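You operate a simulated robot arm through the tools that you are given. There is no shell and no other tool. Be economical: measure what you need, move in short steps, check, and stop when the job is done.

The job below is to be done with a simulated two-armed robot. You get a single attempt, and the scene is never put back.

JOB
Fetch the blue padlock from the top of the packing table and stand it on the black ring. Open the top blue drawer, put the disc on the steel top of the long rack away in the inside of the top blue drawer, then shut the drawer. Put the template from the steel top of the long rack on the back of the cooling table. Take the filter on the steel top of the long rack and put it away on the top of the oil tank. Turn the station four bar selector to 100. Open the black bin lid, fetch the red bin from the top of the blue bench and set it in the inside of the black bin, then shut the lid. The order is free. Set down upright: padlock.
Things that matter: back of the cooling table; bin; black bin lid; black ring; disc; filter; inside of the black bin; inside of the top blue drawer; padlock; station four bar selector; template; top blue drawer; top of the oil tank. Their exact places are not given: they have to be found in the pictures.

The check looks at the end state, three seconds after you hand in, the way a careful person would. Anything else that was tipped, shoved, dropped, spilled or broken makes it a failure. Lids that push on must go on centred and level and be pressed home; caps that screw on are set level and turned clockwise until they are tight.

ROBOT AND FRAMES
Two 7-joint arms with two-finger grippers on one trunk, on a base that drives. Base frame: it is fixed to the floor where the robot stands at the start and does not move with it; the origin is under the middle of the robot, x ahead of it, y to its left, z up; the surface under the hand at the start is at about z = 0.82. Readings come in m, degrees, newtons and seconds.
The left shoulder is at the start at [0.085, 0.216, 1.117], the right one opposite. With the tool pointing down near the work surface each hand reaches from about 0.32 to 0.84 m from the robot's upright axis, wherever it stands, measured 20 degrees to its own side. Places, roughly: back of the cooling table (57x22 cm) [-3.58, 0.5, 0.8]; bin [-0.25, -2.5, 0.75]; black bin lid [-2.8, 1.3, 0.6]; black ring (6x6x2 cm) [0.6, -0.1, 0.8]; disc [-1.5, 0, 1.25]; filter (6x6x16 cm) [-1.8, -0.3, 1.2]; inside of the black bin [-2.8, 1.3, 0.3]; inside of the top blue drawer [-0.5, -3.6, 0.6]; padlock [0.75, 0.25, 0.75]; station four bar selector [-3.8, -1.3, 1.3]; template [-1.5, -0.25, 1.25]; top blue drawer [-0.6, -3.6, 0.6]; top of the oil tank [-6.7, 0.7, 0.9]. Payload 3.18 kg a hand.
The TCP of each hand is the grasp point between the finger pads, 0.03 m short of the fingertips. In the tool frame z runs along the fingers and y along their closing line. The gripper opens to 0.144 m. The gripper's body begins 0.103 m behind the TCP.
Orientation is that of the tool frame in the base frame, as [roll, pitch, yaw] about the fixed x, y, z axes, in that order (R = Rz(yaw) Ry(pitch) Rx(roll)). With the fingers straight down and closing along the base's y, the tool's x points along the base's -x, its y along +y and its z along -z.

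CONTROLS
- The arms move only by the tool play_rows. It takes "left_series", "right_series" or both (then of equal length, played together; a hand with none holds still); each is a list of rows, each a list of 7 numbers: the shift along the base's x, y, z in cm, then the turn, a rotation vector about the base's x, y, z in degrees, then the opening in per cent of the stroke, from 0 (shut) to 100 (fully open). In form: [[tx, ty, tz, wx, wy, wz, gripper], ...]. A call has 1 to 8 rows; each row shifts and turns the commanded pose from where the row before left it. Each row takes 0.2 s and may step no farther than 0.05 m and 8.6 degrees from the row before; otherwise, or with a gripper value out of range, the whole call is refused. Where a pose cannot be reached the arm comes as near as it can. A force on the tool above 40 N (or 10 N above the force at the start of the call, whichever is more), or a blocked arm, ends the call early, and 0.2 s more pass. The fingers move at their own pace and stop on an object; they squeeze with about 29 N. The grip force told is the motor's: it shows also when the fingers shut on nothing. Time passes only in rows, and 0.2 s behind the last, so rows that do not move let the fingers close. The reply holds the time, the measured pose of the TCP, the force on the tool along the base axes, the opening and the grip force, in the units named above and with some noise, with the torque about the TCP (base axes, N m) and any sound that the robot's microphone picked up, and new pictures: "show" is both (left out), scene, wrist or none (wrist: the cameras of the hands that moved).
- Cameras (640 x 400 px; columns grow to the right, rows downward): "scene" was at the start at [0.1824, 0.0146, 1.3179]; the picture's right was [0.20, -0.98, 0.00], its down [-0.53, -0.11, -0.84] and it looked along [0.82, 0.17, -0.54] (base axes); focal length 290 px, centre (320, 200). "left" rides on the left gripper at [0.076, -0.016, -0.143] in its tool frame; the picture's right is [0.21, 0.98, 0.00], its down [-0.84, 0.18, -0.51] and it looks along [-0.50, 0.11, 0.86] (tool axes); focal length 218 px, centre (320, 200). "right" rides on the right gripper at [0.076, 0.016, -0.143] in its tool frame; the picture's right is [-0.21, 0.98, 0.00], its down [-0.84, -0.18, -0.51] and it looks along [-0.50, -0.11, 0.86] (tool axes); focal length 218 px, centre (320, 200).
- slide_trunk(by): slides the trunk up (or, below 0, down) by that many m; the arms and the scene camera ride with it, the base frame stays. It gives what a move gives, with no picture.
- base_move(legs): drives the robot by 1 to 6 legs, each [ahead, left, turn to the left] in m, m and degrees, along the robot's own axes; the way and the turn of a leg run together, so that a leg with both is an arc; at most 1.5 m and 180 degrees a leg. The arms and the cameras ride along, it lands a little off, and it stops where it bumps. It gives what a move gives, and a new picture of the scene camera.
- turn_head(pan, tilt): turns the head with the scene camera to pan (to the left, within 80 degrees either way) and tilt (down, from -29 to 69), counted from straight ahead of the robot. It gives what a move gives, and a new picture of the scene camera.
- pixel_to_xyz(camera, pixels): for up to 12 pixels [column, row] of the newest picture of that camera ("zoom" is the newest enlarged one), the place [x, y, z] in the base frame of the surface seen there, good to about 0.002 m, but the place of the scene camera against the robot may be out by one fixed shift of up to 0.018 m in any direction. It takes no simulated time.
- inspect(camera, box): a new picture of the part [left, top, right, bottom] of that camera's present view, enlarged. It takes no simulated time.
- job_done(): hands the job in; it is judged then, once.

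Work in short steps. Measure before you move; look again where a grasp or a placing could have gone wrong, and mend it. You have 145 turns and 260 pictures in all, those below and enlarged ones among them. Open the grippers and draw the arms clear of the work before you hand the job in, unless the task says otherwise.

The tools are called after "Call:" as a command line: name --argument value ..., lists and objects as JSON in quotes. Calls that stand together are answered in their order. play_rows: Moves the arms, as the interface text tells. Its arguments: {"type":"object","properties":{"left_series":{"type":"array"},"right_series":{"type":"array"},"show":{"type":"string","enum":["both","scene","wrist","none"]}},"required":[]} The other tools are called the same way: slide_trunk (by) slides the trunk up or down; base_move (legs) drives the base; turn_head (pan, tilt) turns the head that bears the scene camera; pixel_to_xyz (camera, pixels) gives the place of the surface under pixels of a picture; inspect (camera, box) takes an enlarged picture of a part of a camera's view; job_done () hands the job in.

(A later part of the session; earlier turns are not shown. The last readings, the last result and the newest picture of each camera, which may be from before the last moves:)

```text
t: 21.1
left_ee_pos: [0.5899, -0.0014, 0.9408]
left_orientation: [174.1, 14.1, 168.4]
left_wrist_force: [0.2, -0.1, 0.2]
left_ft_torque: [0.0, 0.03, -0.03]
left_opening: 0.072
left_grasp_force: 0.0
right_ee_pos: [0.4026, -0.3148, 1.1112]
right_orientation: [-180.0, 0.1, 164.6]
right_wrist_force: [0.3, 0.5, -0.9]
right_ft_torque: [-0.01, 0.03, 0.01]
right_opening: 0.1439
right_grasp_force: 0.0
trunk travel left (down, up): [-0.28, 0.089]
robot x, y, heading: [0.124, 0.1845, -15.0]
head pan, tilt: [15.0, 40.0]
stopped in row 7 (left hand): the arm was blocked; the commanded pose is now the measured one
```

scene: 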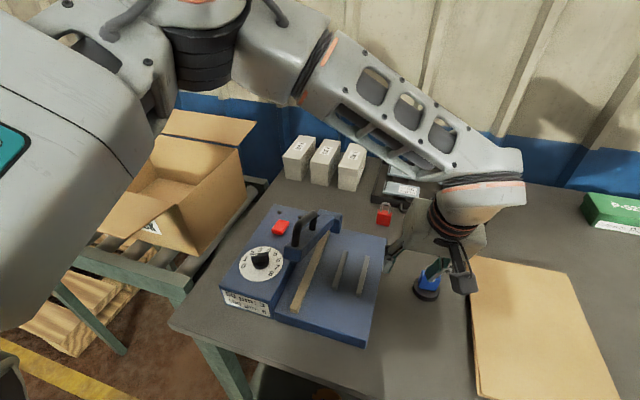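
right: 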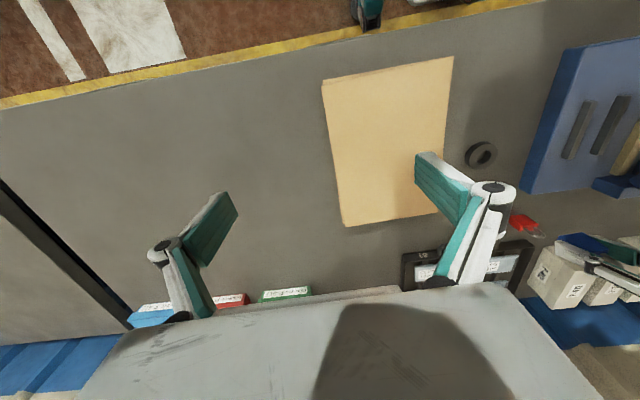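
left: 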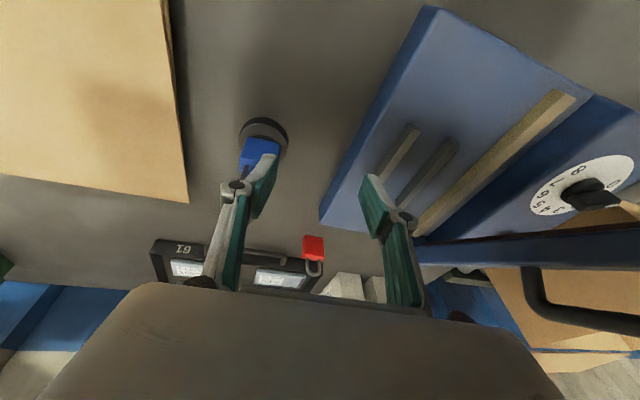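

The arm was blocked and swung left by 6 cm. I check the padlock for disturbance.

Call:
inspect --camera "left" --box '[200, 100, 360, 200]'

Call:
inspect --camera "scene" --box '[360, 210, 520, 310]'

Call:
inspect --camera "right" --box '[400, 60, 640, 210]'

```text
4.00 times, centred on (280, 150) of left
```

zoom: 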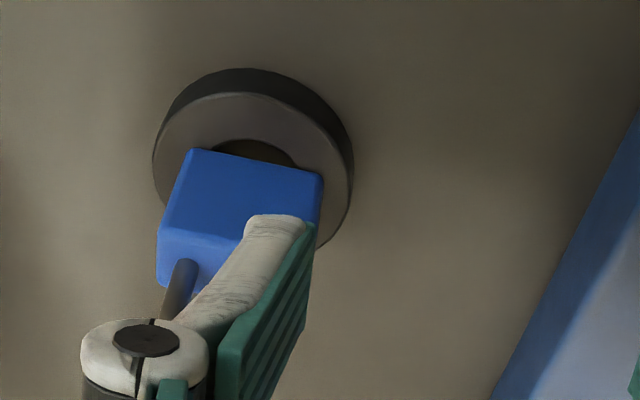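

```text
4.00 times, centred on (440, 260) of scene
```

zoom: 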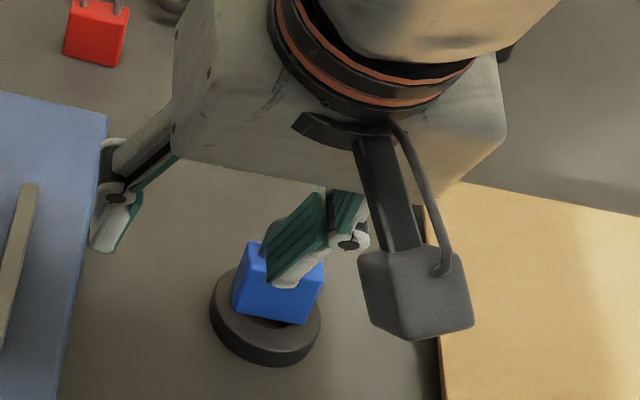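

```text
2.67 times, centred on (520, 135) of right
```

zoom: 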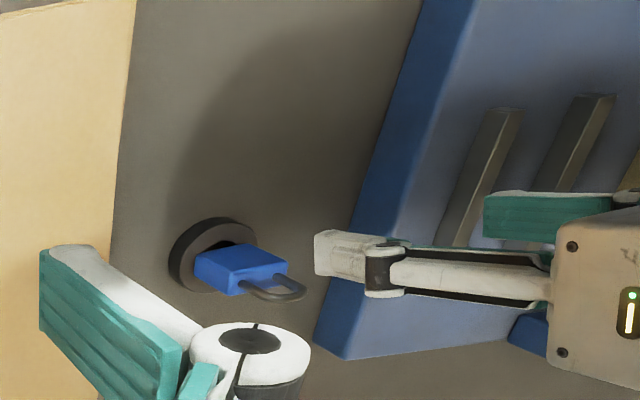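

The padlock still stands on the ring. Safest retreat is purely vertical: I raise the trunk 0.08 m, so the arm rises rigidly.

Call:
slide_trunk --by 0.085

Call:
inspect --camera "left" --box '[200, 100, 360, 200]'

Call:
inspect --camera "right" --box '[400, 60, 640, 210]'

```text
t: 22.3
left_ee_pos: [0.5864, -0.0031, 1.0248]
left_orientation: [173.8, 14.3, 167.9]
left_wrist_force: [-0.2, 0.0, 0.7]
left_ft_torque: [0.0, 0.03, -0.01]
left_opening: 0.0718
left_grasp_force: 0.0
right_ee_pos: [0.4032, -0.3146, 1.1955]
right_orientation: [180.0, 0.1, 164.6]
right_wrist_force: [-0.2, 0.0, -0.5]
right_ft_torque: [0.01, -0.03, 0.0]
right_opening: 0.1442
right_grasp_force: 0.0
trunk travel left (down, up): [-0.365, 0.004]
robot x, y, heading: [0.1232, 0.1874, -15.0]
head pan, tilt: [15.0, 40.0]
```

```text
4.00 times, centred on (280, 150) of left
```

zoom: 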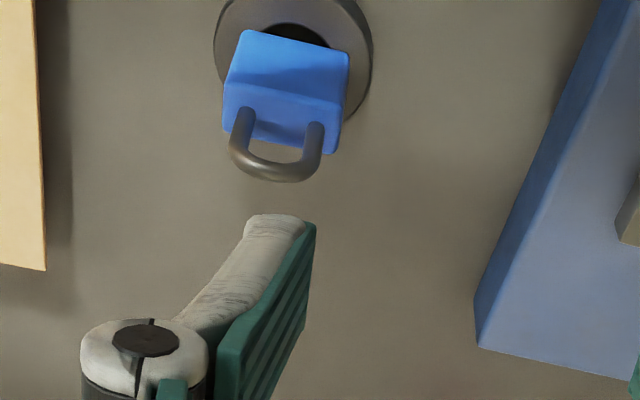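

```text
2.67 times, centred on (520, 135) of right
```

zoom: 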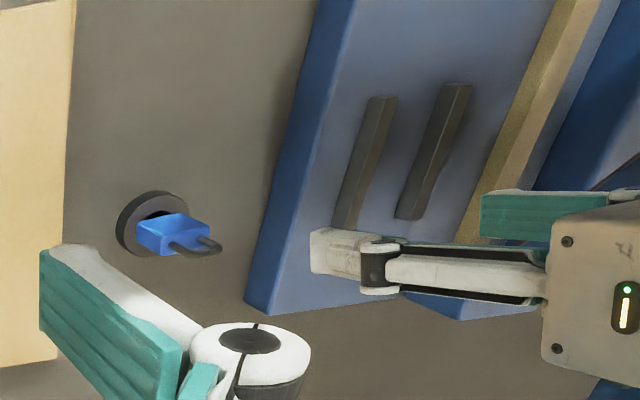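

I measure the padlock to make sure it's upright and centred on the ring.

Call:
play_rows --left_series '[[0, 0, 0, 0, 0, 0, 50]]' --show "wrist"

Call:
pixel_to_xyz --camera "left" --pixels '[[271, 112], [260, 125], [283, 128], [271, 118], [265, 133], [280, 137], [269, 144], [256, 105], [291, 120]]'

```text
t: 22.7
left_ee_pos: [0.5858, -0.0048, 1.0259]
left_orientation: [174.0, 14.4, 167.9]
left_wrist_force: [0.5, 0.0, 0.0]
left_ft_torque: [0.01, 0.04, -0.03]
left_opening: 0.072
left_grasp_force: 0.1
right_ee_pos: [0.403, -0.3142, 1.1952]
right_orientation: [-180.0, 0.0, 164.5]
right_wrist_force: [0.3, 0.4, -0.6]
right_ft_torque: [0.01, -0.03, 0.0]
right_opening: 0.144
right_grasp_force: 0.1
trunk travel left (down, up): [-0.365, 0.004]
robot x, y, heading: [0.1225, 0.1837, -15.0]
head pan, tilt: [15.0, 40.0]
```

left: 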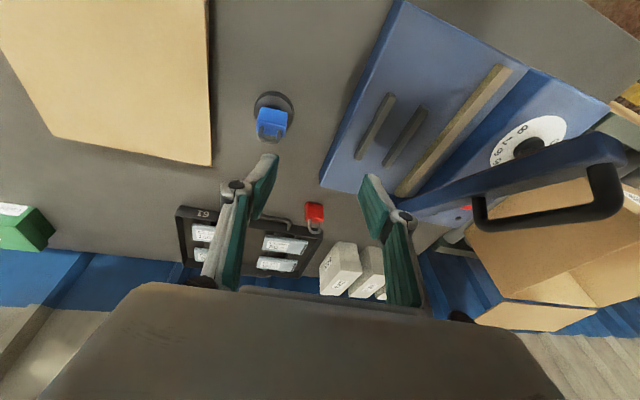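

```text
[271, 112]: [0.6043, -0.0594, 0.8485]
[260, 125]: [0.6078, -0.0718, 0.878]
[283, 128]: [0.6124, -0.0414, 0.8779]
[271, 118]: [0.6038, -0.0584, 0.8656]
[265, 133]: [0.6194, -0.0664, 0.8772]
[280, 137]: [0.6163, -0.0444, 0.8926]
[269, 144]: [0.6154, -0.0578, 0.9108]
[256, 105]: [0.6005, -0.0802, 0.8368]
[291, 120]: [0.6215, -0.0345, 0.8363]
```

The padlock stands upright, centred on the ring. I back away from the table before tucking the arms.

Call:
base_move --legs '[[-0.45, 0, 0]]'

Call:
play_rows --left_series '[[-1, 4, 0, 1.5, 3, 0, 50], [-1, 4, 0, 1.5, 3, 0, 50], [-1, 4, 0, 1.5, 3, 0, 50], [-1, 4, 1, 1.5, 3, 0, 50], [-1, 4, 1, 0, 0, 0, 50], [-0.5, 4, 1, 0, 0, 0, 50]]' --right_series '[[0.5, 0, 0, 0, 0, 0, 100], [0.5, 0, 0, 0, 0, 0, 100], [0.5, 0, 0, 0, 0, 0, 100], [0.5, 0, 0, 0, 0, 0, 60], [0.5, 0, 0, 0, 0, 0, 50], [0.5, 0, 0, 0, 0, 0, 50]]' --show "none"

```text
t: 25.4
left_ee_pos: [0.1563, 0.1136, 1.0275]
left_orientation: [174.1, 14.4, 167.7]
left_wrist_force: [-0.4, -0.4, -0.1]
left_ft_torque: [-0.02, -0.03, -0.01]
left_opening: 0.072
left_grasp_force: 0.1
right_ee_pos: [-0.0297, -0.1969, 1.1949]
right_orientation: [-180.0, 0.1, 164.2]
right_wrist_force: [-0.4, 0.4, 0.2]
right_ft_torque: [-0.02, 0.0, -0.01]
right_opening: 0.1439
right_grasp_force: 0.0
trunk travel left (down, up): [-0.365, 0.004]
robot x, y, heading: [-0.3038, 0.3, -15.5]
head pan, tilt: [15.0, 40.0]
```

scene: 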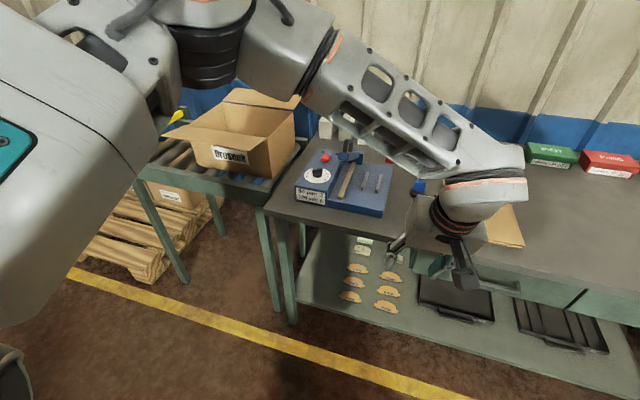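

```text
t: 26.8
left_ee_pos: [0.1014, 0.3526, 1.059]
left_orientation: [170.8, 1.4, 167.2]
left_wrist_force: [1.5, -0.1, 0.3]
left_ft_torque: [-0.02, -0.01, -0.02]
left_opening: 0.0722
left_grasp_force: 0.0
right_ee_pos: [0.0005, -0.1953, 1.1957]
right_orientation: [-179.8, 0.1, 164.1]
right_wrist_force: [0.0, 0.8, -0.5]
right_ft_torque: [-0.03, 0.0, -0.01]
right_opening: 0.0719
right_grasp_force: 0.1
trunk travel left (down, up): [-0.365, 0.004]
robot x, y, heading: [-0.3054, 0.3003, -15.5]
head pan, tilt: [15.0, 40.0]
```

Now I turn around (right by 165°) to face the long rack and look at it.

Call:
base_move --legs '[[0, 0, -164.5]]'

Call:
turn_head --pan 0 --tilt 15

```text
t: 34.0
left_ee_pos: [-0.6897, 0.1553, 1.058]
left_orientation: [170.9, 1.5, 1.7]
left_wrist_force: [0.3, -0.4, 0.0]
left_ft_torque: [0.02, 0.02, 0.01]
left_opening: 0.0718
left_grasp_force: 0.0
right_ee_pos: [-0.7281, 0.7101, 1.1949]
right_orientation: [-179.9, 0.1, -1.5]
right_wrist_force: [-0.7, -0.5, -0.2]
right_ft_torque: [-0.02, 0.01, 0.0]
right_opening: 0.0718
right_grasp_force: 0.0
trunk travel left (down, up): [-0.365, 0.004]
robot x, y, heading: [-0.3066, 0.3044, 178.5]
head pan, tilt: [15.0, 40.0]
```

scene: 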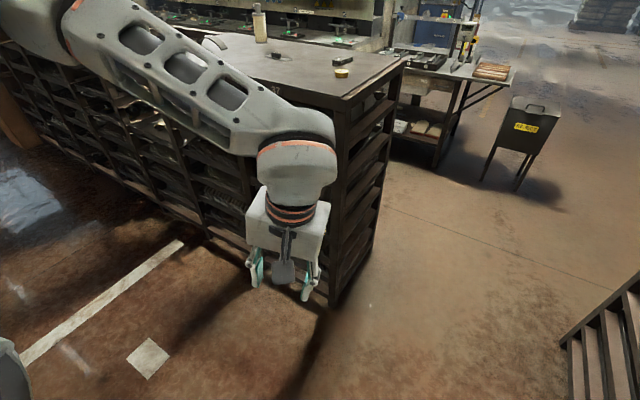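

```text
t: 34.9
left_ee_pos: [-0.6894, 0.1551, 1.0575]
left_orientation: [170.7, 1.5, 1.6]
left_wrist_force: [-0.3, 0.1, -0.1]
left_ft_torque: [-0.01, -0.03, -0.03]
left_opening: 0.0719
left_grasp_force: 0.0
right_ee_pos: [-0.7283, 0.71, 1.1941]
right_orientation: [-179.9, 0.2, -1.4]
right_wrist_force: [0.0, -1.3, -0.5]
right_ft_torque: [-0.01, 0.01, -0.01]
right_opening: 0.072
right_grasp_force: 0.1
trunk travel left (down, up): [-0.365, 0.004]
robot x, y, heading: [-0.3063, 0.3034, 178.8]
head pan, tilt: [0.0, 15.0]
```

scene: 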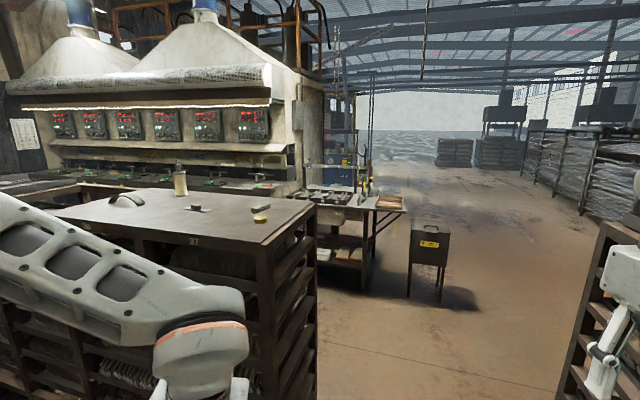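

The rack top holds the filter (181,178), the disc (260,216) and dark items at (196,208), (126,198); the black bin stands at (428,250). I measure and enlarge.

Call:
inspect --camera "scene" --box '[60, 150, 320, 260]'

Call:
inspect --camera "scene" --box '[290, 140, 470, 310]'

Call:
inspect --camera "scene" --box '[0, 90, 300, 200]'

Call:
pixel_to_xyz --camera "scene" --pixels '[[181, 183], [259, 218], [198, 208], [126, 200], [270, 243], [315, 210], [428, 228], [428, 250], [345, 195], [385, 203], [255, 122], [165, 122]]'

```text
2.46 times, centred on (190, 205) of scene
```

zoom: 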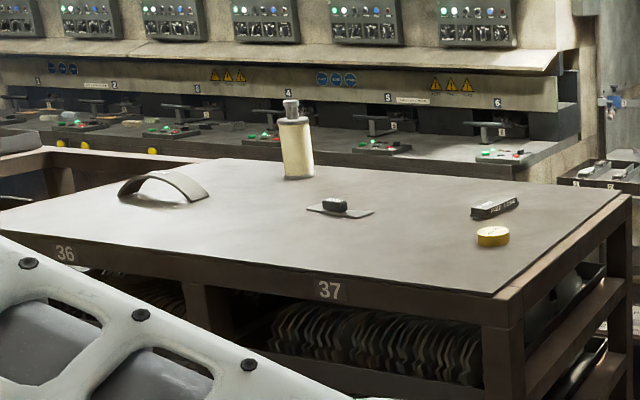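

```text
2.35 times, centred on (380, 225) of scene
```

zoom: 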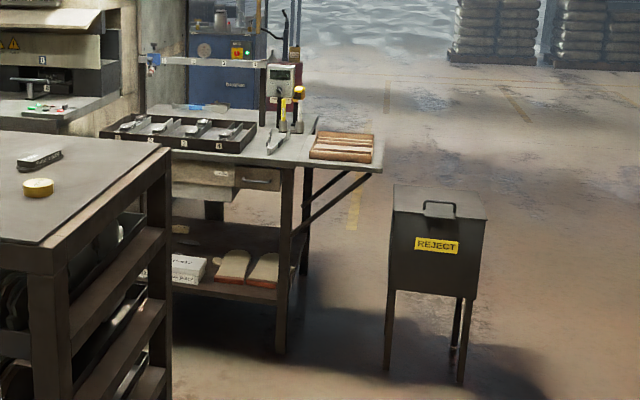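

```text
2.13 times, centred on (150, 145) of scene
```

zoom: 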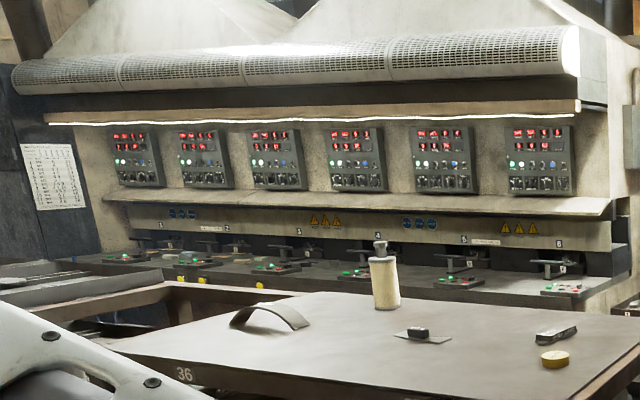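

```text
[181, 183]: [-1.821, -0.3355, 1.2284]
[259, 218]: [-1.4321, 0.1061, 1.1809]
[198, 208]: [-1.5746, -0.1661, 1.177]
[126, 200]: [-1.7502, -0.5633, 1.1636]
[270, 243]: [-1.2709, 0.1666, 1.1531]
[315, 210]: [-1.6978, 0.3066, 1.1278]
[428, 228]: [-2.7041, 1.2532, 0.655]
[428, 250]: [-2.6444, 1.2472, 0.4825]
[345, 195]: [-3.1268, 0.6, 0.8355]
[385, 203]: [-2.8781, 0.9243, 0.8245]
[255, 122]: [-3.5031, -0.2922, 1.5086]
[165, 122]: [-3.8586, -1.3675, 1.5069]
```

The rack top is ≈1.155 m high and skewed ~18°; the yellow disc is at [-1.43,0.10], a thin plate with a black knob (likely the template) at [-1.57,-0.17], the filter at [-1.82,-0.335]. I raise both hands above the rack height before driving up.

Call:
play_rows --left_series '[[0, 0, 3.5, -3, 0, 0, 50], [0, 0, 3.5, -3, 0, 0, 50], [0, 0, 3.5, -3, 0, 0, 50], [0, 0, 3.5, 0, 0, 0, 50], [0, 0, 3.5, 0, 0, 0, 50], [0, 0, 3.5, 0, 0, 0, 50], [0, 0, 3.5, 0, 0, 0, 50]]' --right_series '[[0, -1, 2, 0, 0, 0, 50], [0, -1, 2, 0, 0, 0, 50], [0, -1, 2, 0, 0, 0, 50], [0, -1, 2, 0, 0, 0, 60], [0, -1, 2, 0, 0, 0, 70], [0, -1, 1, 0, 0, 0, 70], [0, -1, 0, 0, 0, 0, 70]]' --show "none"

Call:
turn_head --pan 60 --tilt 20

```text
t: 36.5
left_ee_pos: [-0.6897, 0.1564, 1.303]
left_orientation: [161.7, 1.6, 1.3]
left_wrist_force: [0.0, 0.6, -0.5]
left_ft_torque: [-0.04, -0.04, 0.01]
left_opening: 0.0719
left_grasp_force: 0.1
right_ee_pos: [-0.72, 0.6449, 1.2841]
right_orientation: [180.0, 0.0, -1.6]
right_wrist_force: [-0.1, 0.0, -0.2]
right_ft_torque: [-0.04, 0.02, -0.03]
right_opening: 0.1008
right_grasp_force: 0.1
right hand out of reach, approached as far as the arm can: row 4, 5
trunk travel left (down, up): [-0.365, 0.004]
robot x, y, heading: [-0.3064, 0.3026, 178.9]
head pan, tilt: [0.0, 15.0]
```

```text
t: 37.8
left_ee_pos: [-0.6905, 0.1545, 1.3027]
left_orientation: [161.8, 1.5, 1.5]
left_wrist_force: [-0.2, 0.2, -0.9]
left_ft_torque: [0.01, -0.01, 0.01]
left_opening: 0.072
left_grasp_force: 0.0
right_ee_pos: [-0.7213, 0.6446, 1.2855]
right_orientation: [-179.9, 0.1, -1.4]
right_wrist_force: [0.2, 0.3, 0.3]
right_ft_torque: [-0.02, 0.01, 0.06]
right_opening: 0.1008
right_grasp_force: 0.1
trunk travel left (down, up): [-0.365, 0.004]
robot x, y, heading: [-0.3082, 0.2976, 178.8]
head pan, tilt: [60.0, 20.0]
```

scene: 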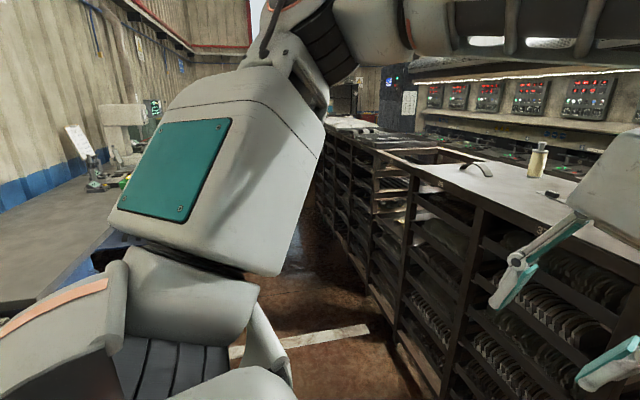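

The left hand needs +18° roll correction; I do that and drive to the spot before the disc.

Call:
play_rows --left_series '[[0, 0, 0, 6, 0, 0, 50], [0, 0, 0, 6, 0, 0, 50], [0, 0, 0, 6, 0, 0, 50]]' --show "none"

Call:
base_move --legs '[[0.35, 0.54, -16.8], [0.2, 0, 0]]'

Call:
turn_head --pan 0 --tilt 35

```text
t: 38.6
left_ee_pos: [-0.6905, 0.1528, 1.3025]
left_orientation: [179.9, 1.1, 1.8]
left_wrist_force: [-0.9, 0.0, 0.1]
left_ft_torque: [0.02, 0.0, -0.02]
left_opening: 0.0721
left_grasp_force: 0.1
right_ee_pos: [-0.7234, 0.6436, 1.2843]
right_orientation: [-179.9, 0.1, -1.4]
right_wrist_force: [0.9, -0.3, -0.1]
right_ft_torque: [0.03, -0.03, -0.04]
right_opening: 0.1009
right_grasp_force: 0.1
trunk travel left (down, up): [-0.365, 0.004]
robot x, y, heading: [-0.31, 0.3026, 179.0]
head pan, tilt: [60.0, 20.0]
```

```text
t: 45.0
left_ee_pos: [-1.3406, -0.1421, 1.3024]
left_orientation: [179.7, 1.1, -14.7]
left_wrist_force: [0.0, -0.2, 0.5]
left_ft_torque: [-0.03, -0.01, 0.01]
left_opening: 0.0721
left_grasp_force: 0.2
right_ee_pos: [-1.2297, 0.3364, 1.2851]
right_orientation: [-179.8, 0.1, -18.0]
right_wrist_force: [-0.2, 0.5, 0.3]
right_ft_torque: [0.01, 0.0, -0.02]
right_opening: 0.1008
right_grasp_force: 0.2
trunk travel left (down, up): [-0.365, 0.004]
robot x, y, heading: [-0.9307, -0.11, 162.0]
head pan, tilt: [60.0, 20.0]
```

scene: 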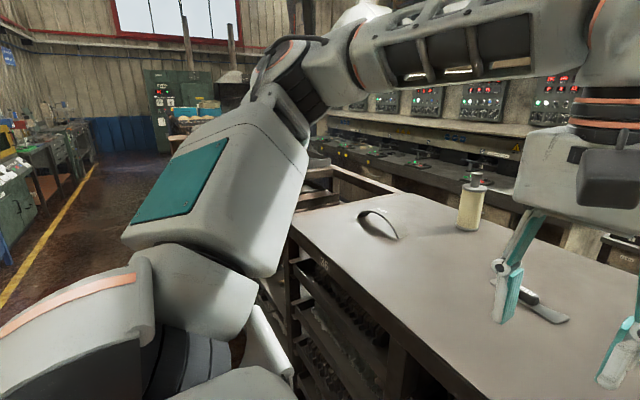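

```text
t: 46.3
left_ee_pos: [-1.3398, -0.1428, 1.3031]
left_orientation: [179.9, 1.1, -14.8]
left_wrist_force: [0.8, -0.8, 0.2]
left_ft_torque: [0.04, -0.04, 0.0]
left_opening: 0.0721
left_grasp_force: 0.0
right_ee_pos: [-1.2301, 0.3367, 1.2851]
right_orientation: [-179.9, 0.1, -18.0]
right_wrist_force: [-0.1, 0.2, 0.1]
right_ft_torque: [0.01, -0.07, 0.04]
right_opening: 0.1009
right_grasp_force: 0.0
trunk travel left (down, up): [-0.365, 0.004]
robot x, y, heading: [-0.9286, -0.1124, 162.1]
head pan, tilt: [0.0, 35.0]
```

scene: 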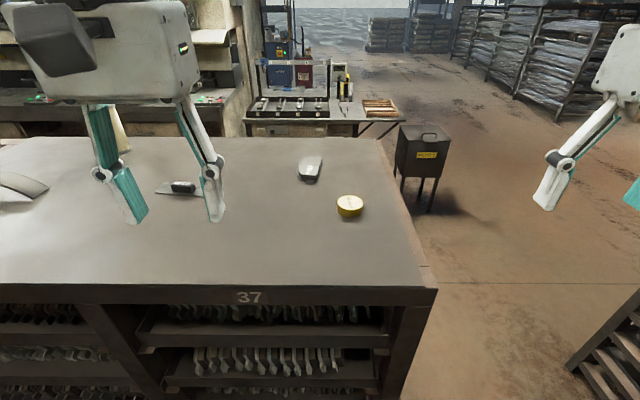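

Disc at (350,206). I measure it, the template and the near edge.

Call:
pixel_to_xyz --camera "scene" --pixels '[[350, 202], [350, 213], [338, 206], [362, 206], [182, 187], [165, 192], [196, 190], [312, 170], [250, 285], [425, 285], [380, 140], [190, 230]]'

Call:
inspect --camera "scene" --box '[140, 140, 380, 290]'

```text
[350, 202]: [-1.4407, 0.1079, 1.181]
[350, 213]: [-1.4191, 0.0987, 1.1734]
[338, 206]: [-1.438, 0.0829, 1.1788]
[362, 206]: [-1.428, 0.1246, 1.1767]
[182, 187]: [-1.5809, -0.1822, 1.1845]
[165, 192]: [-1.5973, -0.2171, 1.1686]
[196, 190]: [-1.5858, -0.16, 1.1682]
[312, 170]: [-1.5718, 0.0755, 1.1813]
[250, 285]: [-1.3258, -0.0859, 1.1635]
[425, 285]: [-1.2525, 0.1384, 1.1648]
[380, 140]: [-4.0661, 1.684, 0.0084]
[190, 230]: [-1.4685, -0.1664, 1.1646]
```

```text
2.67 times, centred on (260, 215) of scene
```

zoom: 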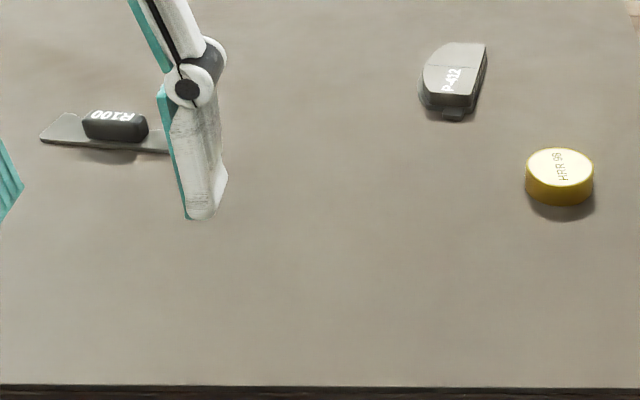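

The template is the "R100" plate with black grip; the disc is the yellow "HRR 96". I move the right hand above the disc for a wrist-camera measurement.

Call:
play_rows --right_series '[[-2.7, -3.3, -0.5, 0, 0, 0, 60], [-2.7, -3.3, -0.5, 0, 0, 0, 55], [-2.7, -3.3, -0.5, 0, 0, 0, 50], [-2.7, -3.3, 0, 0, 0, 0, 50], [-2.7, -3.3, 0, 0, 0, 0, 50], [-2.7, -3.3, 0, 0, 0, 0, 50], [-2.7, -3.3, 0, 0, 0, 0, 50]]' --show "wrist"

```text
t: 47.9
left_ee_pos: [-1.3422, -0.1434, 1.302]
left_orientation: [179.9, 1.0, -14.8]
left_wrist_force: [-0.7, -0.2, 0.6]
left_ft_torque: [0.04, -0.08, -0.02]
left_opening: 0.072
left_grasp_force: 0.1
right_ee_pos: [-1.4198, 0.1014, 1.2701]
right_orientation: [-179.8, 0.0, -18.1]
right_wrist_force: [0.7, -0.6, 0.0]
right_ft_torque: [0.05, -0.02, -0.03]
right_opening: 0.0716
right_grasp_force: 0.0
trunk travel left (down, up): [-0.365, 0.004]
robot x, y, heading: [-0.9293, -0.1131, 161.9]
head pan, tilt: [0.0, 35.0]
```

right: 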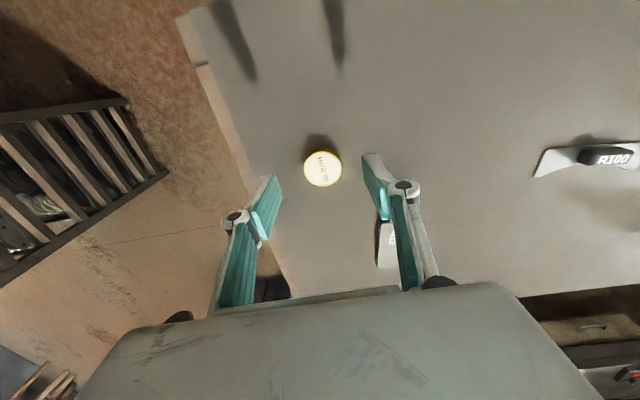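

The disc is at (322,168) in the wrist view; I measure its rim and the surface.

Call:
pixel_to_xyz --camera "right" --pixels '[[322, 168], [305, 168], [340, 168], [322, 153], [322, 185], [322, 205], [350, 140], [610, 157], [545, 165]]'

```text
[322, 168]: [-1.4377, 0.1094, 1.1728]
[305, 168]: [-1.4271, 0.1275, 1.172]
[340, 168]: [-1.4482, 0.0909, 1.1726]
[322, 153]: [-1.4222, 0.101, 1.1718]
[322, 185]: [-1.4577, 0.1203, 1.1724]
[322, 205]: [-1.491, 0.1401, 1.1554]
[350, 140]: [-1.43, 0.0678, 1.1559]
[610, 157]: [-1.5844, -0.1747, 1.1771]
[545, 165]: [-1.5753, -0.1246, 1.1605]
```

Disc centre [-1.4385,0.109], top 1.1725 on surface 1.1555. I descend to TCP z 1.188 and close.

Call:
play_rows --right_series '[[-1.0, 0.4, -2, 0, 0, 0, 50], [-0.87, 0.36, -2.2, 0, 0, 0, 50], [0, 0, -2.2, 0, 0, 0, 50], [0, 0, -1.75, 0, 0, 0, 50], [0, 0, 0, 0, 0, 0, 0], [0, 0, 0, 0, 0, 0, 0], [0, 0, 0, 0, 0, 0, 0]]' --show "wrist"

```text
t: 49.5
left_ee_pos: [-1.3399, -0.1421, 1.3044]
left_orientation: [179.7, 1.2, -14.7]
left_wrist_force: [-0.7, -0.4, 0.7]
left_ft_torque: [-0.02, 0.02, 0.0]
left_opening: 0.072
left_grasp_force: 0.0
right_ee_pos: [-1.4383, 0.1121, 1.1866]
right_orientation: [-179.9, 0.1, -18.0]
right_wrist_force: [-0.3, -0.6, 0.3]
right_ft_torque: [-0.03, -0.02, 0.01]
right_opening: 0.0451
right_grasp_force: 28.9
trunk travel left (down, up): [-0.365, 0.004]
robot x, y, heading: [-0.9332, -0.1085, 162.2]
head pan, tilt: [0.0, 35.0]
```

right: 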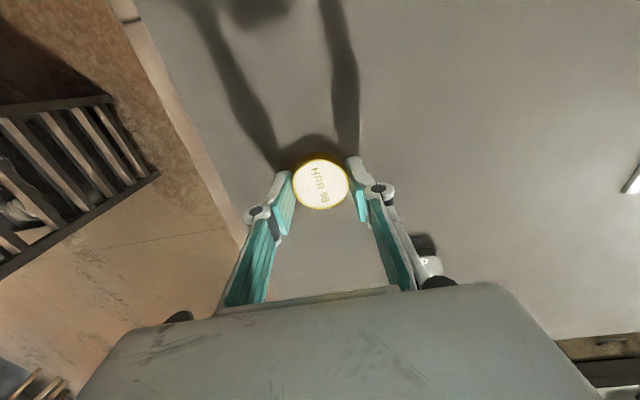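

Disc held (45 mm). I lift it, back off, turn into the aisle (left 90°) and look down it.

Call:
play_rows --right_series '[[0, 0, 3, 0, 0, 0, 0], [0, 0, 3.5, 0, 0, 0, 0], [0, 0, 3.5, 0, 0, 0, 0]]' --show "none"

Call:
base_move --legs '[[-0.4, 0, 0], [0, 0, 90]]'

```text
t: 50.3
left_ee_pos: [-1.34, -0.1425, 1.3037]
left_orientation: [179.7, 1.1, -14.8]
left_wrist_force: [0.6, 0.3, 0.0]
left_ft_torque: [0.01, 0.03, 0.01]
left_opening: 0.072
left_grasp_force: 0.2
right_ee_pos: [-1.4361, 0.1111, 1.2875]
right_orientation: [-179.9, 0.1, -18.0]
right_wrist_force: [0.4, 0.4, -2.3]
right_ft_torque: [0.0, 0.02, 0.01]
right_opening: 0.0451
right_grasp_force: 29.5
trunk travel left (down, up): [-0.365, 0.004]
robot x, y, heading: [-0.9315, -0.1119, 162.1]
head pan, tilt: [0.0, 35.0]
```

```text
t: 56.7
left_ee_pos: [-0.5133, -0.6408, 1.3018]
left_orientation: [179.8, 1.2, 76.0]
left_wrist_force: [-0.7, -0.6, -0.8]
left_ft_torque: [-0.02, -0.02, -0.01]
left_opening: 0.0719
left_grasp_force: 0.1
right_ee_pos: [-0.765, -0.7413, 1.2871]
right_orientation: [-179.9, 0.2, 72.9]
right_wrist_force: [0.3, -0.4, -2.8]
right_ft_torque: [0.01, -0.01, -0.03]
right_opening: 0.045
right_grasp_force: 28.9
trunk travel left (down, up): [-0.365, 0.004]
robot x, y, heading: [-0.5468, -0.2322, -106.8]
head pan, tilt: [0.0, 35.0]
```

scene: 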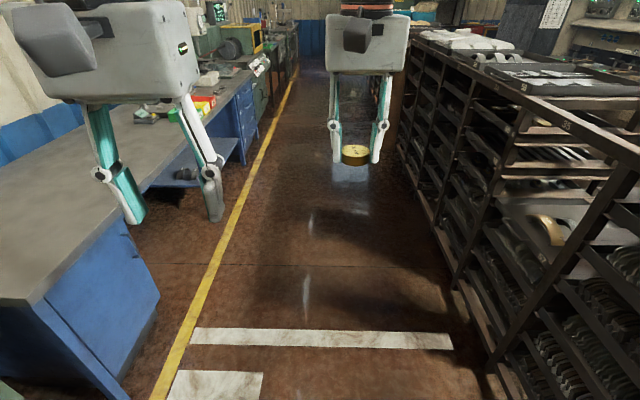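

Ahead left, the blue bench with drawers is near (230,130). I measure it and enlarge.

Call:
inspect --camera "scene" --box '[120, 20, 300, 200]'

Call:
pixel_to_xyz --camera "scene" --pixels '[[205, 103], [165, 113], [240, 100], [222, 130], [255, 90], [180, 150], [190, 320], [250, 200], [430, 180], [100, 280]]'

```text
2.22 times, centred on (210, 110) of scene
```

zoom: 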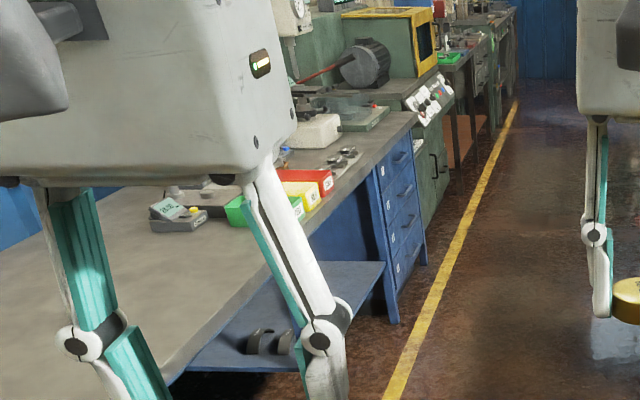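

```text
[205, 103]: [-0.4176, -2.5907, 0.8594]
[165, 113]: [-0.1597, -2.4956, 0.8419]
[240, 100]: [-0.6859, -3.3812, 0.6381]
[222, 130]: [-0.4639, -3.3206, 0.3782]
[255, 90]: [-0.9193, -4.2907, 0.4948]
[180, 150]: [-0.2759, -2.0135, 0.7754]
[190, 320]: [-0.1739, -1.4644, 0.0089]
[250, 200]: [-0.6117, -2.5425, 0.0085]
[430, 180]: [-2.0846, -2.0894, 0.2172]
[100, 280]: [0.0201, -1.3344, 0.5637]
```

The drawers' front is ≈[-0.69,-3.4], the red bin ≈[-0.4,-2.6,0.85]. I drive ~3.1 m down the aisle and turn left to face the drawers.

Call:
base_move --legs '[[1.45, 0, 0], [1.45, 0.05, 0], [0.2, 0, 0], [0, 0, 88.8]]'

```text
t: 75.5
left_ee_pos: [-0.943, -3.1368, 1.3033]
left_orientation: [179.8, 1.0, 167.5]
left_wrist_force: [0.0, -0.6, 0.2]
left_ft_torque: [-0.02, 0.08, -0.02]
left_opening: 0.0719
left_grasp_force: 0.0
right_ee_pos: [-0.8339, -3.3868, 1.2863]
right_orientation: [-179.9, 0.0, 164.4]
right_wrist_force: [0.2, 0.3, -1.5]
right_ft_torque: [-0.01, 0.03, 0.02]
right_opening: 0.0451
right_grasp_force: 28.7
trunk travel left (down, up): [-0.365, 0.004]
robot x, y, heading: [-1.3498, -3.1894, -15.6]
head pan, tilt: [0.0, 35.0]
```

scene: 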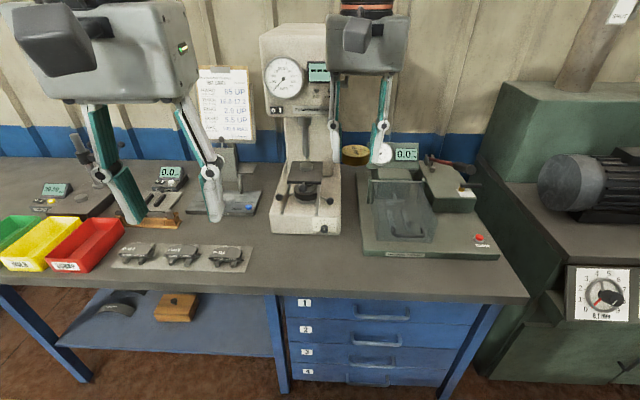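

Drawer "1" with its handle at (382,313) is in front; red bin at (85,243). I measure handle, face, bench edge and bin.

Call:
inspect --camera "scene" --box '[270, 270, 510, 400]'

Call:
pixel_to_xyz --camera "scene" --pixels '[[382, 316], [360, 312], [405, 315], [320, 312], [450, 315], [382, 325], [382, 300], [300, 295], [480, 300], [85, 240], [60, 268], [120, 245]]'

```text
2.67 times, centred on (390, 335) of scene
```

zoom: 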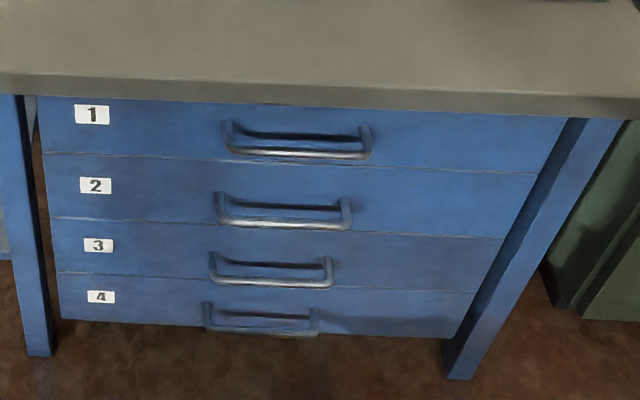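

```text
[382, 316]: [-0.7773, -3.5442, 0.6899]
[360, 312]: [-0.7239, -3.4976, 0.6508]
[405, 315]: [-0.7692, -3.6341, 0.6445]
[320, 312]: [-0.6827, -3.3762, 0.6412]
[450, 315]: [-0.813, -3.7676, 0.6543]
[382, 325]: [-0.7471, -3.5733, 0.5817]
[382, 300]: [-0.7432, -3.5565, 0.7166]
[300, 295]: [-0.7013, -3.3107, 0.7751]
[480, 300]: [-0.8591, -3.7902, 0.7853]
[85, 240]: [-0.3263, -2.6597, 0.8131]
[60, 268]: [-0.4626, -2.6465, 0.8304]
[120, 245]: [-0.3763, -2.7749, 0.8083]
```

I query the handle bar more precisely via the zoom picture.

Call:
pixel_to_xyz --camera "zoom" --pixels '[[235, 150], [300, 153], [365, 155], [300, 136], [300, 108], [300, 145], [300, 158], [230, 130], [366, 135], [300, 165], [300, 172], [90, 115]]'

Call:
slide_trunk --by -0.2

```text
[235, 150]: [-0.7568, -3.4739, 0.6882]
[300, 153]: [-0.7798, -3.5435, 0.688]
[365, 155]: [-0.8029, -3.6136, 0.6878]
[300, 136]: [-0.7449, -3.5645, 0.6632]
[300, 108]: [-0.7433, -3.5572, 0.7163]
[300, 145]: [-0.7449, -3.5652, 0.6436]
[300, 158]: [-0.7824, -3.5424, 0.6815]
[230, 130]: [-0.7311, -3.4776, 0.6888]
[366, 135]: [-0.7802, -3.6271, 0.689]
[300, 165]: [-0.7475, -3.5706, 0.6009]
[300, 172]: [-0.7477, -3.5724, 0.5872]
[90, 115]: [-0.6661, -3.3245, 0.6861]
```

```text
t: 77.7
left_ee_pos: [-0.9432, -3.1368, 1.1044]
left_orientation: [179.9, 1.3, 167.5]
left_wrist_force: [-0.9, -0.4, 0.0]
left_ft_torque: [-0.01, -0.02, -0.02]
left_opening: 0.0722
left_grasp_force: 0.1
right_ee_pos: [-0.8367, -3.3872, 1.0891]
right_orientation: [-179.9, 0.2, 164.3]
right_wrist_force: [-0.5, 0.3, -2.1]
right_ft_torque: [-0.01, -0.01, -0.01]
right_opening: 0.0451
right_grasp_force: 29.4
trunk travel left (down, up): [-0.165, 0.204]
robot x, y, heading: [-1.3469, -3.1869, -15.5]
head pan, tilt: [0.0, 35.0]
```

Bar of drawer 1: from [-0.757,-3.474] to [-0.803,-3.614], z≈0.686, 4 cm off the face; the bench top overhangs. I shift right so the left hand faces the handle, lower the trunk a bit, then turn the left hand to point forward with its fingers closing vertically.

Call:
base_move --legs '[[-0.06, -0.3, -2.9]]'

Call:
play_rows --left_series '[[1.14, -0.38, -1.2, 3.13, -6.26, -4.95, 40], [1.14, -0.38, -1.2, 3.13, -6.26, -4.95, 40], [1.14, -0.38, -1.2, 3.13, -6.26, -4.95, 40], [1.14, -0.38, -1.2, 3.13, -6.26, -4.95, 40], [1.14, -0.38, -1.2, 3.13, -6.26, -4.95, 40], [1.14, -0.38, -1.2, 3.13, -6.26, -4.95, 40], [1.14, -0.38, -1.2, 3.13, -6.26, -4.95, 40]]' --show "scene"

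```text
t: 80.9
left_ee_pos: [-1.0844, -3.4272, 1.1039]
left_orientation: [179.7, 1.2, 164.4]
left_wrist_force: [-0.7, 1.3, 0.5]
left_ft_torque: [0.04, -0.04, -0.02]
left_opening: 0.0721
left_grasp_force: 0.1
right_ee_pos: [-0.9918, -3.6834, 1.0874]
right_orientation: [-180.0, 0.1, 161.2]
right_wrist_force: [-0.6, -0.3, -2.2]
right_ft_torque: [0.03, 0.04, 0.0]
right_opening: 0.0448
right_grasp_force: 28.8
trunk travel left (down, up): [-0.165, 0.204]
robot x, y, heading: [-1.4955, -3.4545, -18.6]
head pan, tilt: [0.0, 35.0]
```

scene: 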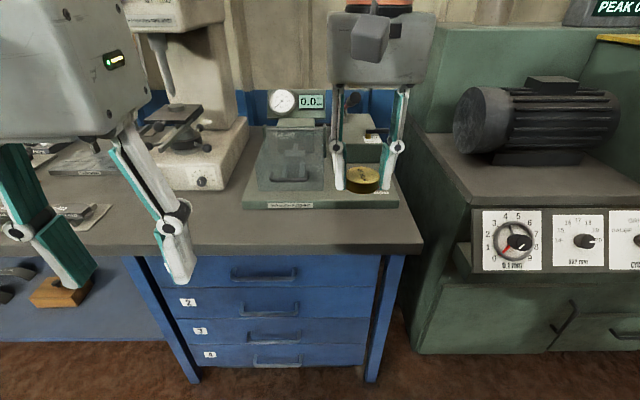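

```text
t: 82.5
left_ee_pos: [-1.0038, -3.4536, 1.0193]
left_orientation: [135.2, 22.1, 117.7]
left_wrist_force: [0.0, 1.9, -0.8]
left_ft_torque: [0.04, 0.02, 0.03]
left_opening: 0.0576
left_grasp_force: 0.0
right_ee_pos: [-0.9911, -3.6829, 1.0871]
right_orientation: [-179.9, 0.1, 161.2]
right_wrist_force: [0.9, 0.7, -2.4]
right_ft_torque: [0.03, -0.01, -0.02]
right_opening: 0.0447
right_grasp_force: 28.7
trunk travel left (down, up): [-0.165, 0.204]
robot x, y, heading: [-1.4975, -3.4565, -18.6]
head pan, tilt: [0.0, 35.0]
```

scene: 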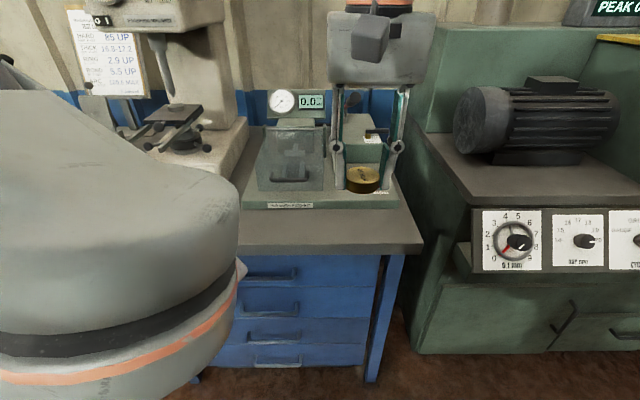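

Rotation is half done. I continue the other half, moving forward.

Call:
play_rows --left_series '[[1.14, -0.38, -1.5, 3.13, -6.26, -4.95, 40], [1.14, -0.38, -1.5, 3.13, -6.26, -4.95, 40], [1.14, -0.38, -1.5, 3.13, -6.26, -4.95, 40], [1.14, -0.38, -1.5, 3.13, -6.26, -4.95, 40], [1.14, -0.38, -1.5, 3.13, -6.26, -4.95, 40], [1.14, -0.38, -1.5, 3.13, -6.26, -4.95, 40], [1.14, -0.38, -1.5, 3.13, -6.26, -4.95, 40]]' --show "both"

```text
t: 83.6
left_ee_pos: [-0.9152, -3.4654, 0.9941]
left_orientation: [107.1, 27.9, 94.4]
left_wrist_force: [0.2, 0.2, -0.1]
left_ft_torque: [0.02, 0.01, 0.01]
left_opening: 0.0574
left_grasp_force: 0.1
left hand out of reach, approached as far as the arm can: row 2, 3, 4
right_ee_pos: [-0.9923, -3.681, 1.0863]
right_orientation: [-179.9, 0.0, 161.1]
right_wrist_force: [-0.6, -0.7, -1.6]
right_ft_torque: [0.0, -0.01, -0.01]
right_opening: 0.0448
right_grasp_force: 29.3
trunk travel left (down, up): [-0.165, 0.204]
robot x, y, heading: [-1.4952, -3.4526, -18.7]
head pan, tilt: [0.0, 35.0]
stopped in row 5 (left hand): the arm was blocked; the commanded pose is now the measured one
```

scene: 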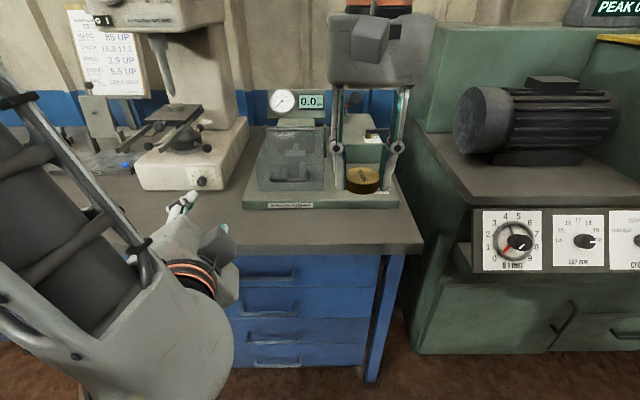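
left: 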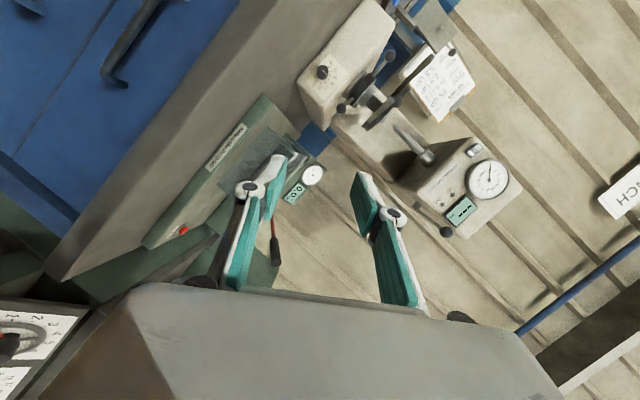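

The arm stops short at this height; the target lies lower. I go down in front of the bench (TCP stays ~15 cm before the edge) while completing the remaining ~37° rotation.

Call:
play_rows --left_series '[[0, 0, -4.5, 0, 0, 0, 40], [0, 0, -4.5, 2.1, -1.7, -1.5, 40], [0, 0, -4, 4.3, -3.4, -3.0, 40], [0, 0, -4, 4.3, -3.4, -3.0, 40], [0, 0, -4, 4.3, -3.4, -3.0, 40], [0, 0, -2.5, 4.3, -3.4, -3.0, 40], [0, 0, -2.5, 4.3, -3.4, -3.0, 40]]' --show "both"

```text
t: 84.2
left_ee_pos: [-0.8866, -3.4402, 0.9568]
left_orientation: [110.2, 36.6, 102.8]
left_wrist_force: [-0.1, 0.5, 0.4]
left_ft_torque: [0.0, -0.02, 0.02]
left_opening: 0.0573
left_grasp_force: 0.1
left hand out of reach, approached as far as the arm can: row 2
right_ee_pos: [-0.9909, -3.6841, 1.0831]
right_orientation: [-179.8, -0.3, 161.2]
right_wrist_force: [0.3, -0.2, -2.9]
right_ft_torque: [0.02, 0.0, 0.02]
right_opening: 0.045
right_grasp_force: 28.7
trunk travel left (down, up): [-0.165, 0.204]
robot x, y, heading: [-1.4933, -3.4543, -18.4]
head pan, tilt: [0.0, 35.0]
stopped in row 2 (left hand): the arm was blocked; the commanded pose is now the measured one
```

scene: 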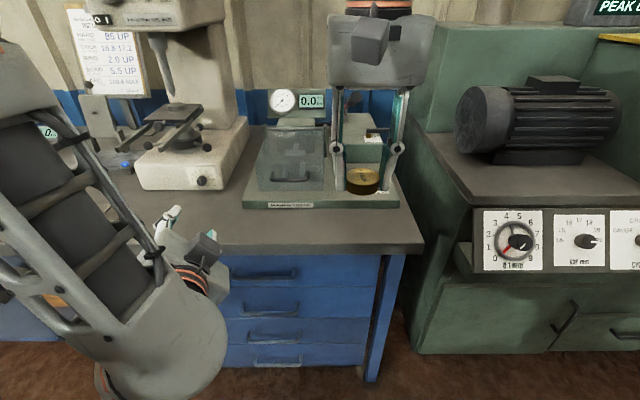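
left: 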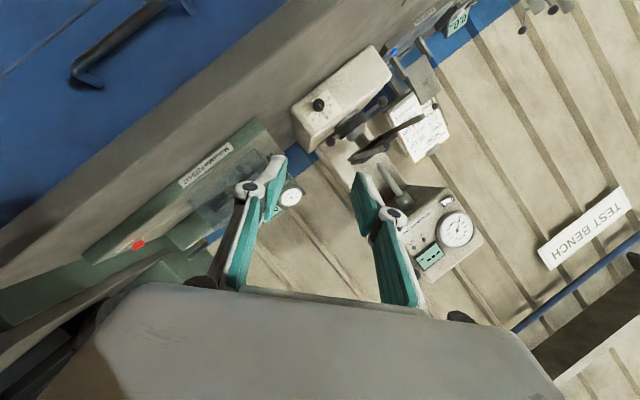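

The arm is too folded this close. I back up 0.2 m and lower the trunk 0.15 m so that the arm can stretch towards the handle.

Call:
base_move --legs '[[-0.2, 0, 0]]'

Call:
slide_trunk --by -0.15

Call:
play_rows --left_series '[[2.8, -0.9, 0, 0, 0, 0, 40], [2.8, -0.9, -1, 2, -1.6, -1.5, 40], [2.8, -0.9, -1, 4.3, -3.4, -3.0, 40], [1, -0.3, -1, 4.3, -3.4, -3.0, 40], [1, -0.3, -1, 4.3, -3.4, -3.0, 40], [1, -0.3, -1, 4.3, -3.4, -3.0, 40], [0, 0, -1, 4.3, -3.4, -3.0, 40]]' --show "both"

```text
t: 85.8
left_ee_pos: [-1.0781, -3.3739, 0.9602]
left_orientation: [110.0, 36.6, 102.8]
left_wrist_force: [-0.2, -0.2, 0.2]
left_ft_torque: [0.01, -0.03, 0.02]
left_opening: 0.0575
left_grasp_force: 0.0
right_ee_pos: [-1.1812, -3.6178, 1.0879]
right_orientation: [-179.9, 0.1, 161.3]
right_wrist_force: [-0.4, -0.8, -1.6]
right_ft_torque: [-0.01, -0.02, 0.02]
right_opening: 0.045
right_grasp_force: 28.7
trunk travel left (down, up): [-0.165, 0.204]
robot x, y, heading: [-1.6823, -3.3886, -18.2]
head pan, tilt: [0.0, 35.0]
```

scene: 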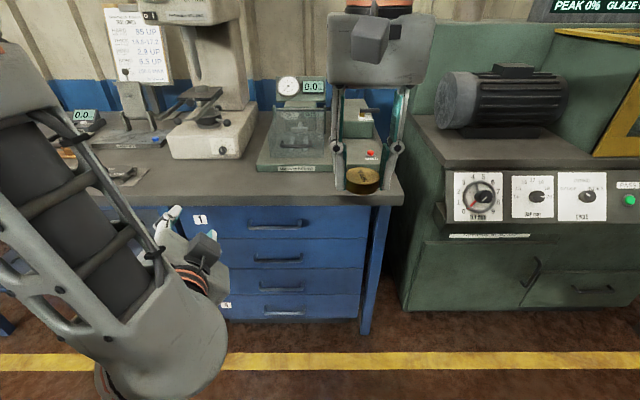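

```text
t: 87.5
left_ee_pos: [-1.0977, -3.3485, 0.6057]
left_orientation: [135.5, 20.2, 118.8]
left_wrist_force: [0.3, -0.6, 0.1]
left_ft_torque: [0.01, 0.03, -0.04]
left_opening: 0.0578
left_grasp_force: 0.0
right_ee_pos: [-1.1825, -3.6177, 0.9376]
right_orientation: [-179.9, 0.2, 161.3]
right_wrist_force: [0.6, 0.0, -2.0]
right_ft_torque: [-0.03, -0.02, 0.01]
right_opening: 0.0452
right_grasp_force: 29.3
trunk travel left (down, up): [-0.015, 0.354]
robot x, y, heading: [-1.6865, -3.3891, -18.5]
head pan, tilt: [0.0, 35.0]
```

```text
t: 89.0
left_ee_pos: [-0.9766, -3.4136, 0.6197]
left_orientation: [114.7, 6.7, 106.0]
left_wrist_force: [0.7, 0.1, 0.4]
left_ft_torque: [0.02, 0.0, 0.0]
left_opening: 0.0577
left_grasp_force: 0.1
left hand out of reach, approached as far as the arm can: row 3, 4, 5, 6, 7
right_ee_pos: [-1.1808, -3.6187, 0.9365]
right_orientation: [-179.8, 0.0, 161.2]
right_wrist_force: [0.6, 0.6, -1.8]
right_ft_torque: [0.01, 0.0, 0.03]
right_opening: 0.0449
right_grasp_force: 29.1
trunk travel left (down, up): [-0.015, 0.354]
robot x, y, heading: [-1.6865, -3.3899, -18.3]
head pan, tilt: [0.0, 35.0]
stopped in row 7 (left hand): the arm was blocked; the commanded pose is now the measured one
```

scene: 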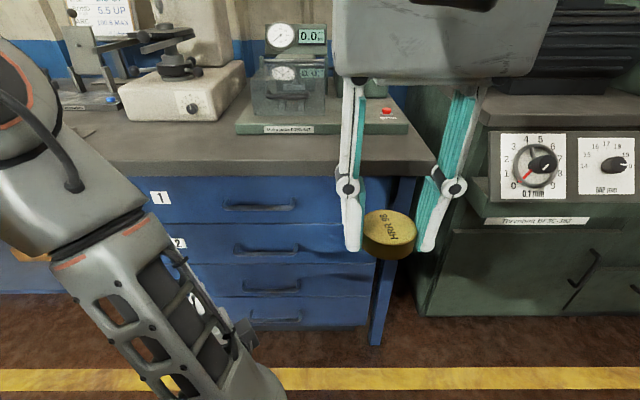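
left: 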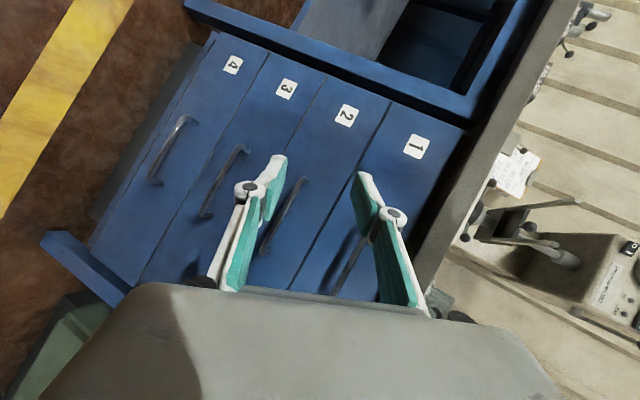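

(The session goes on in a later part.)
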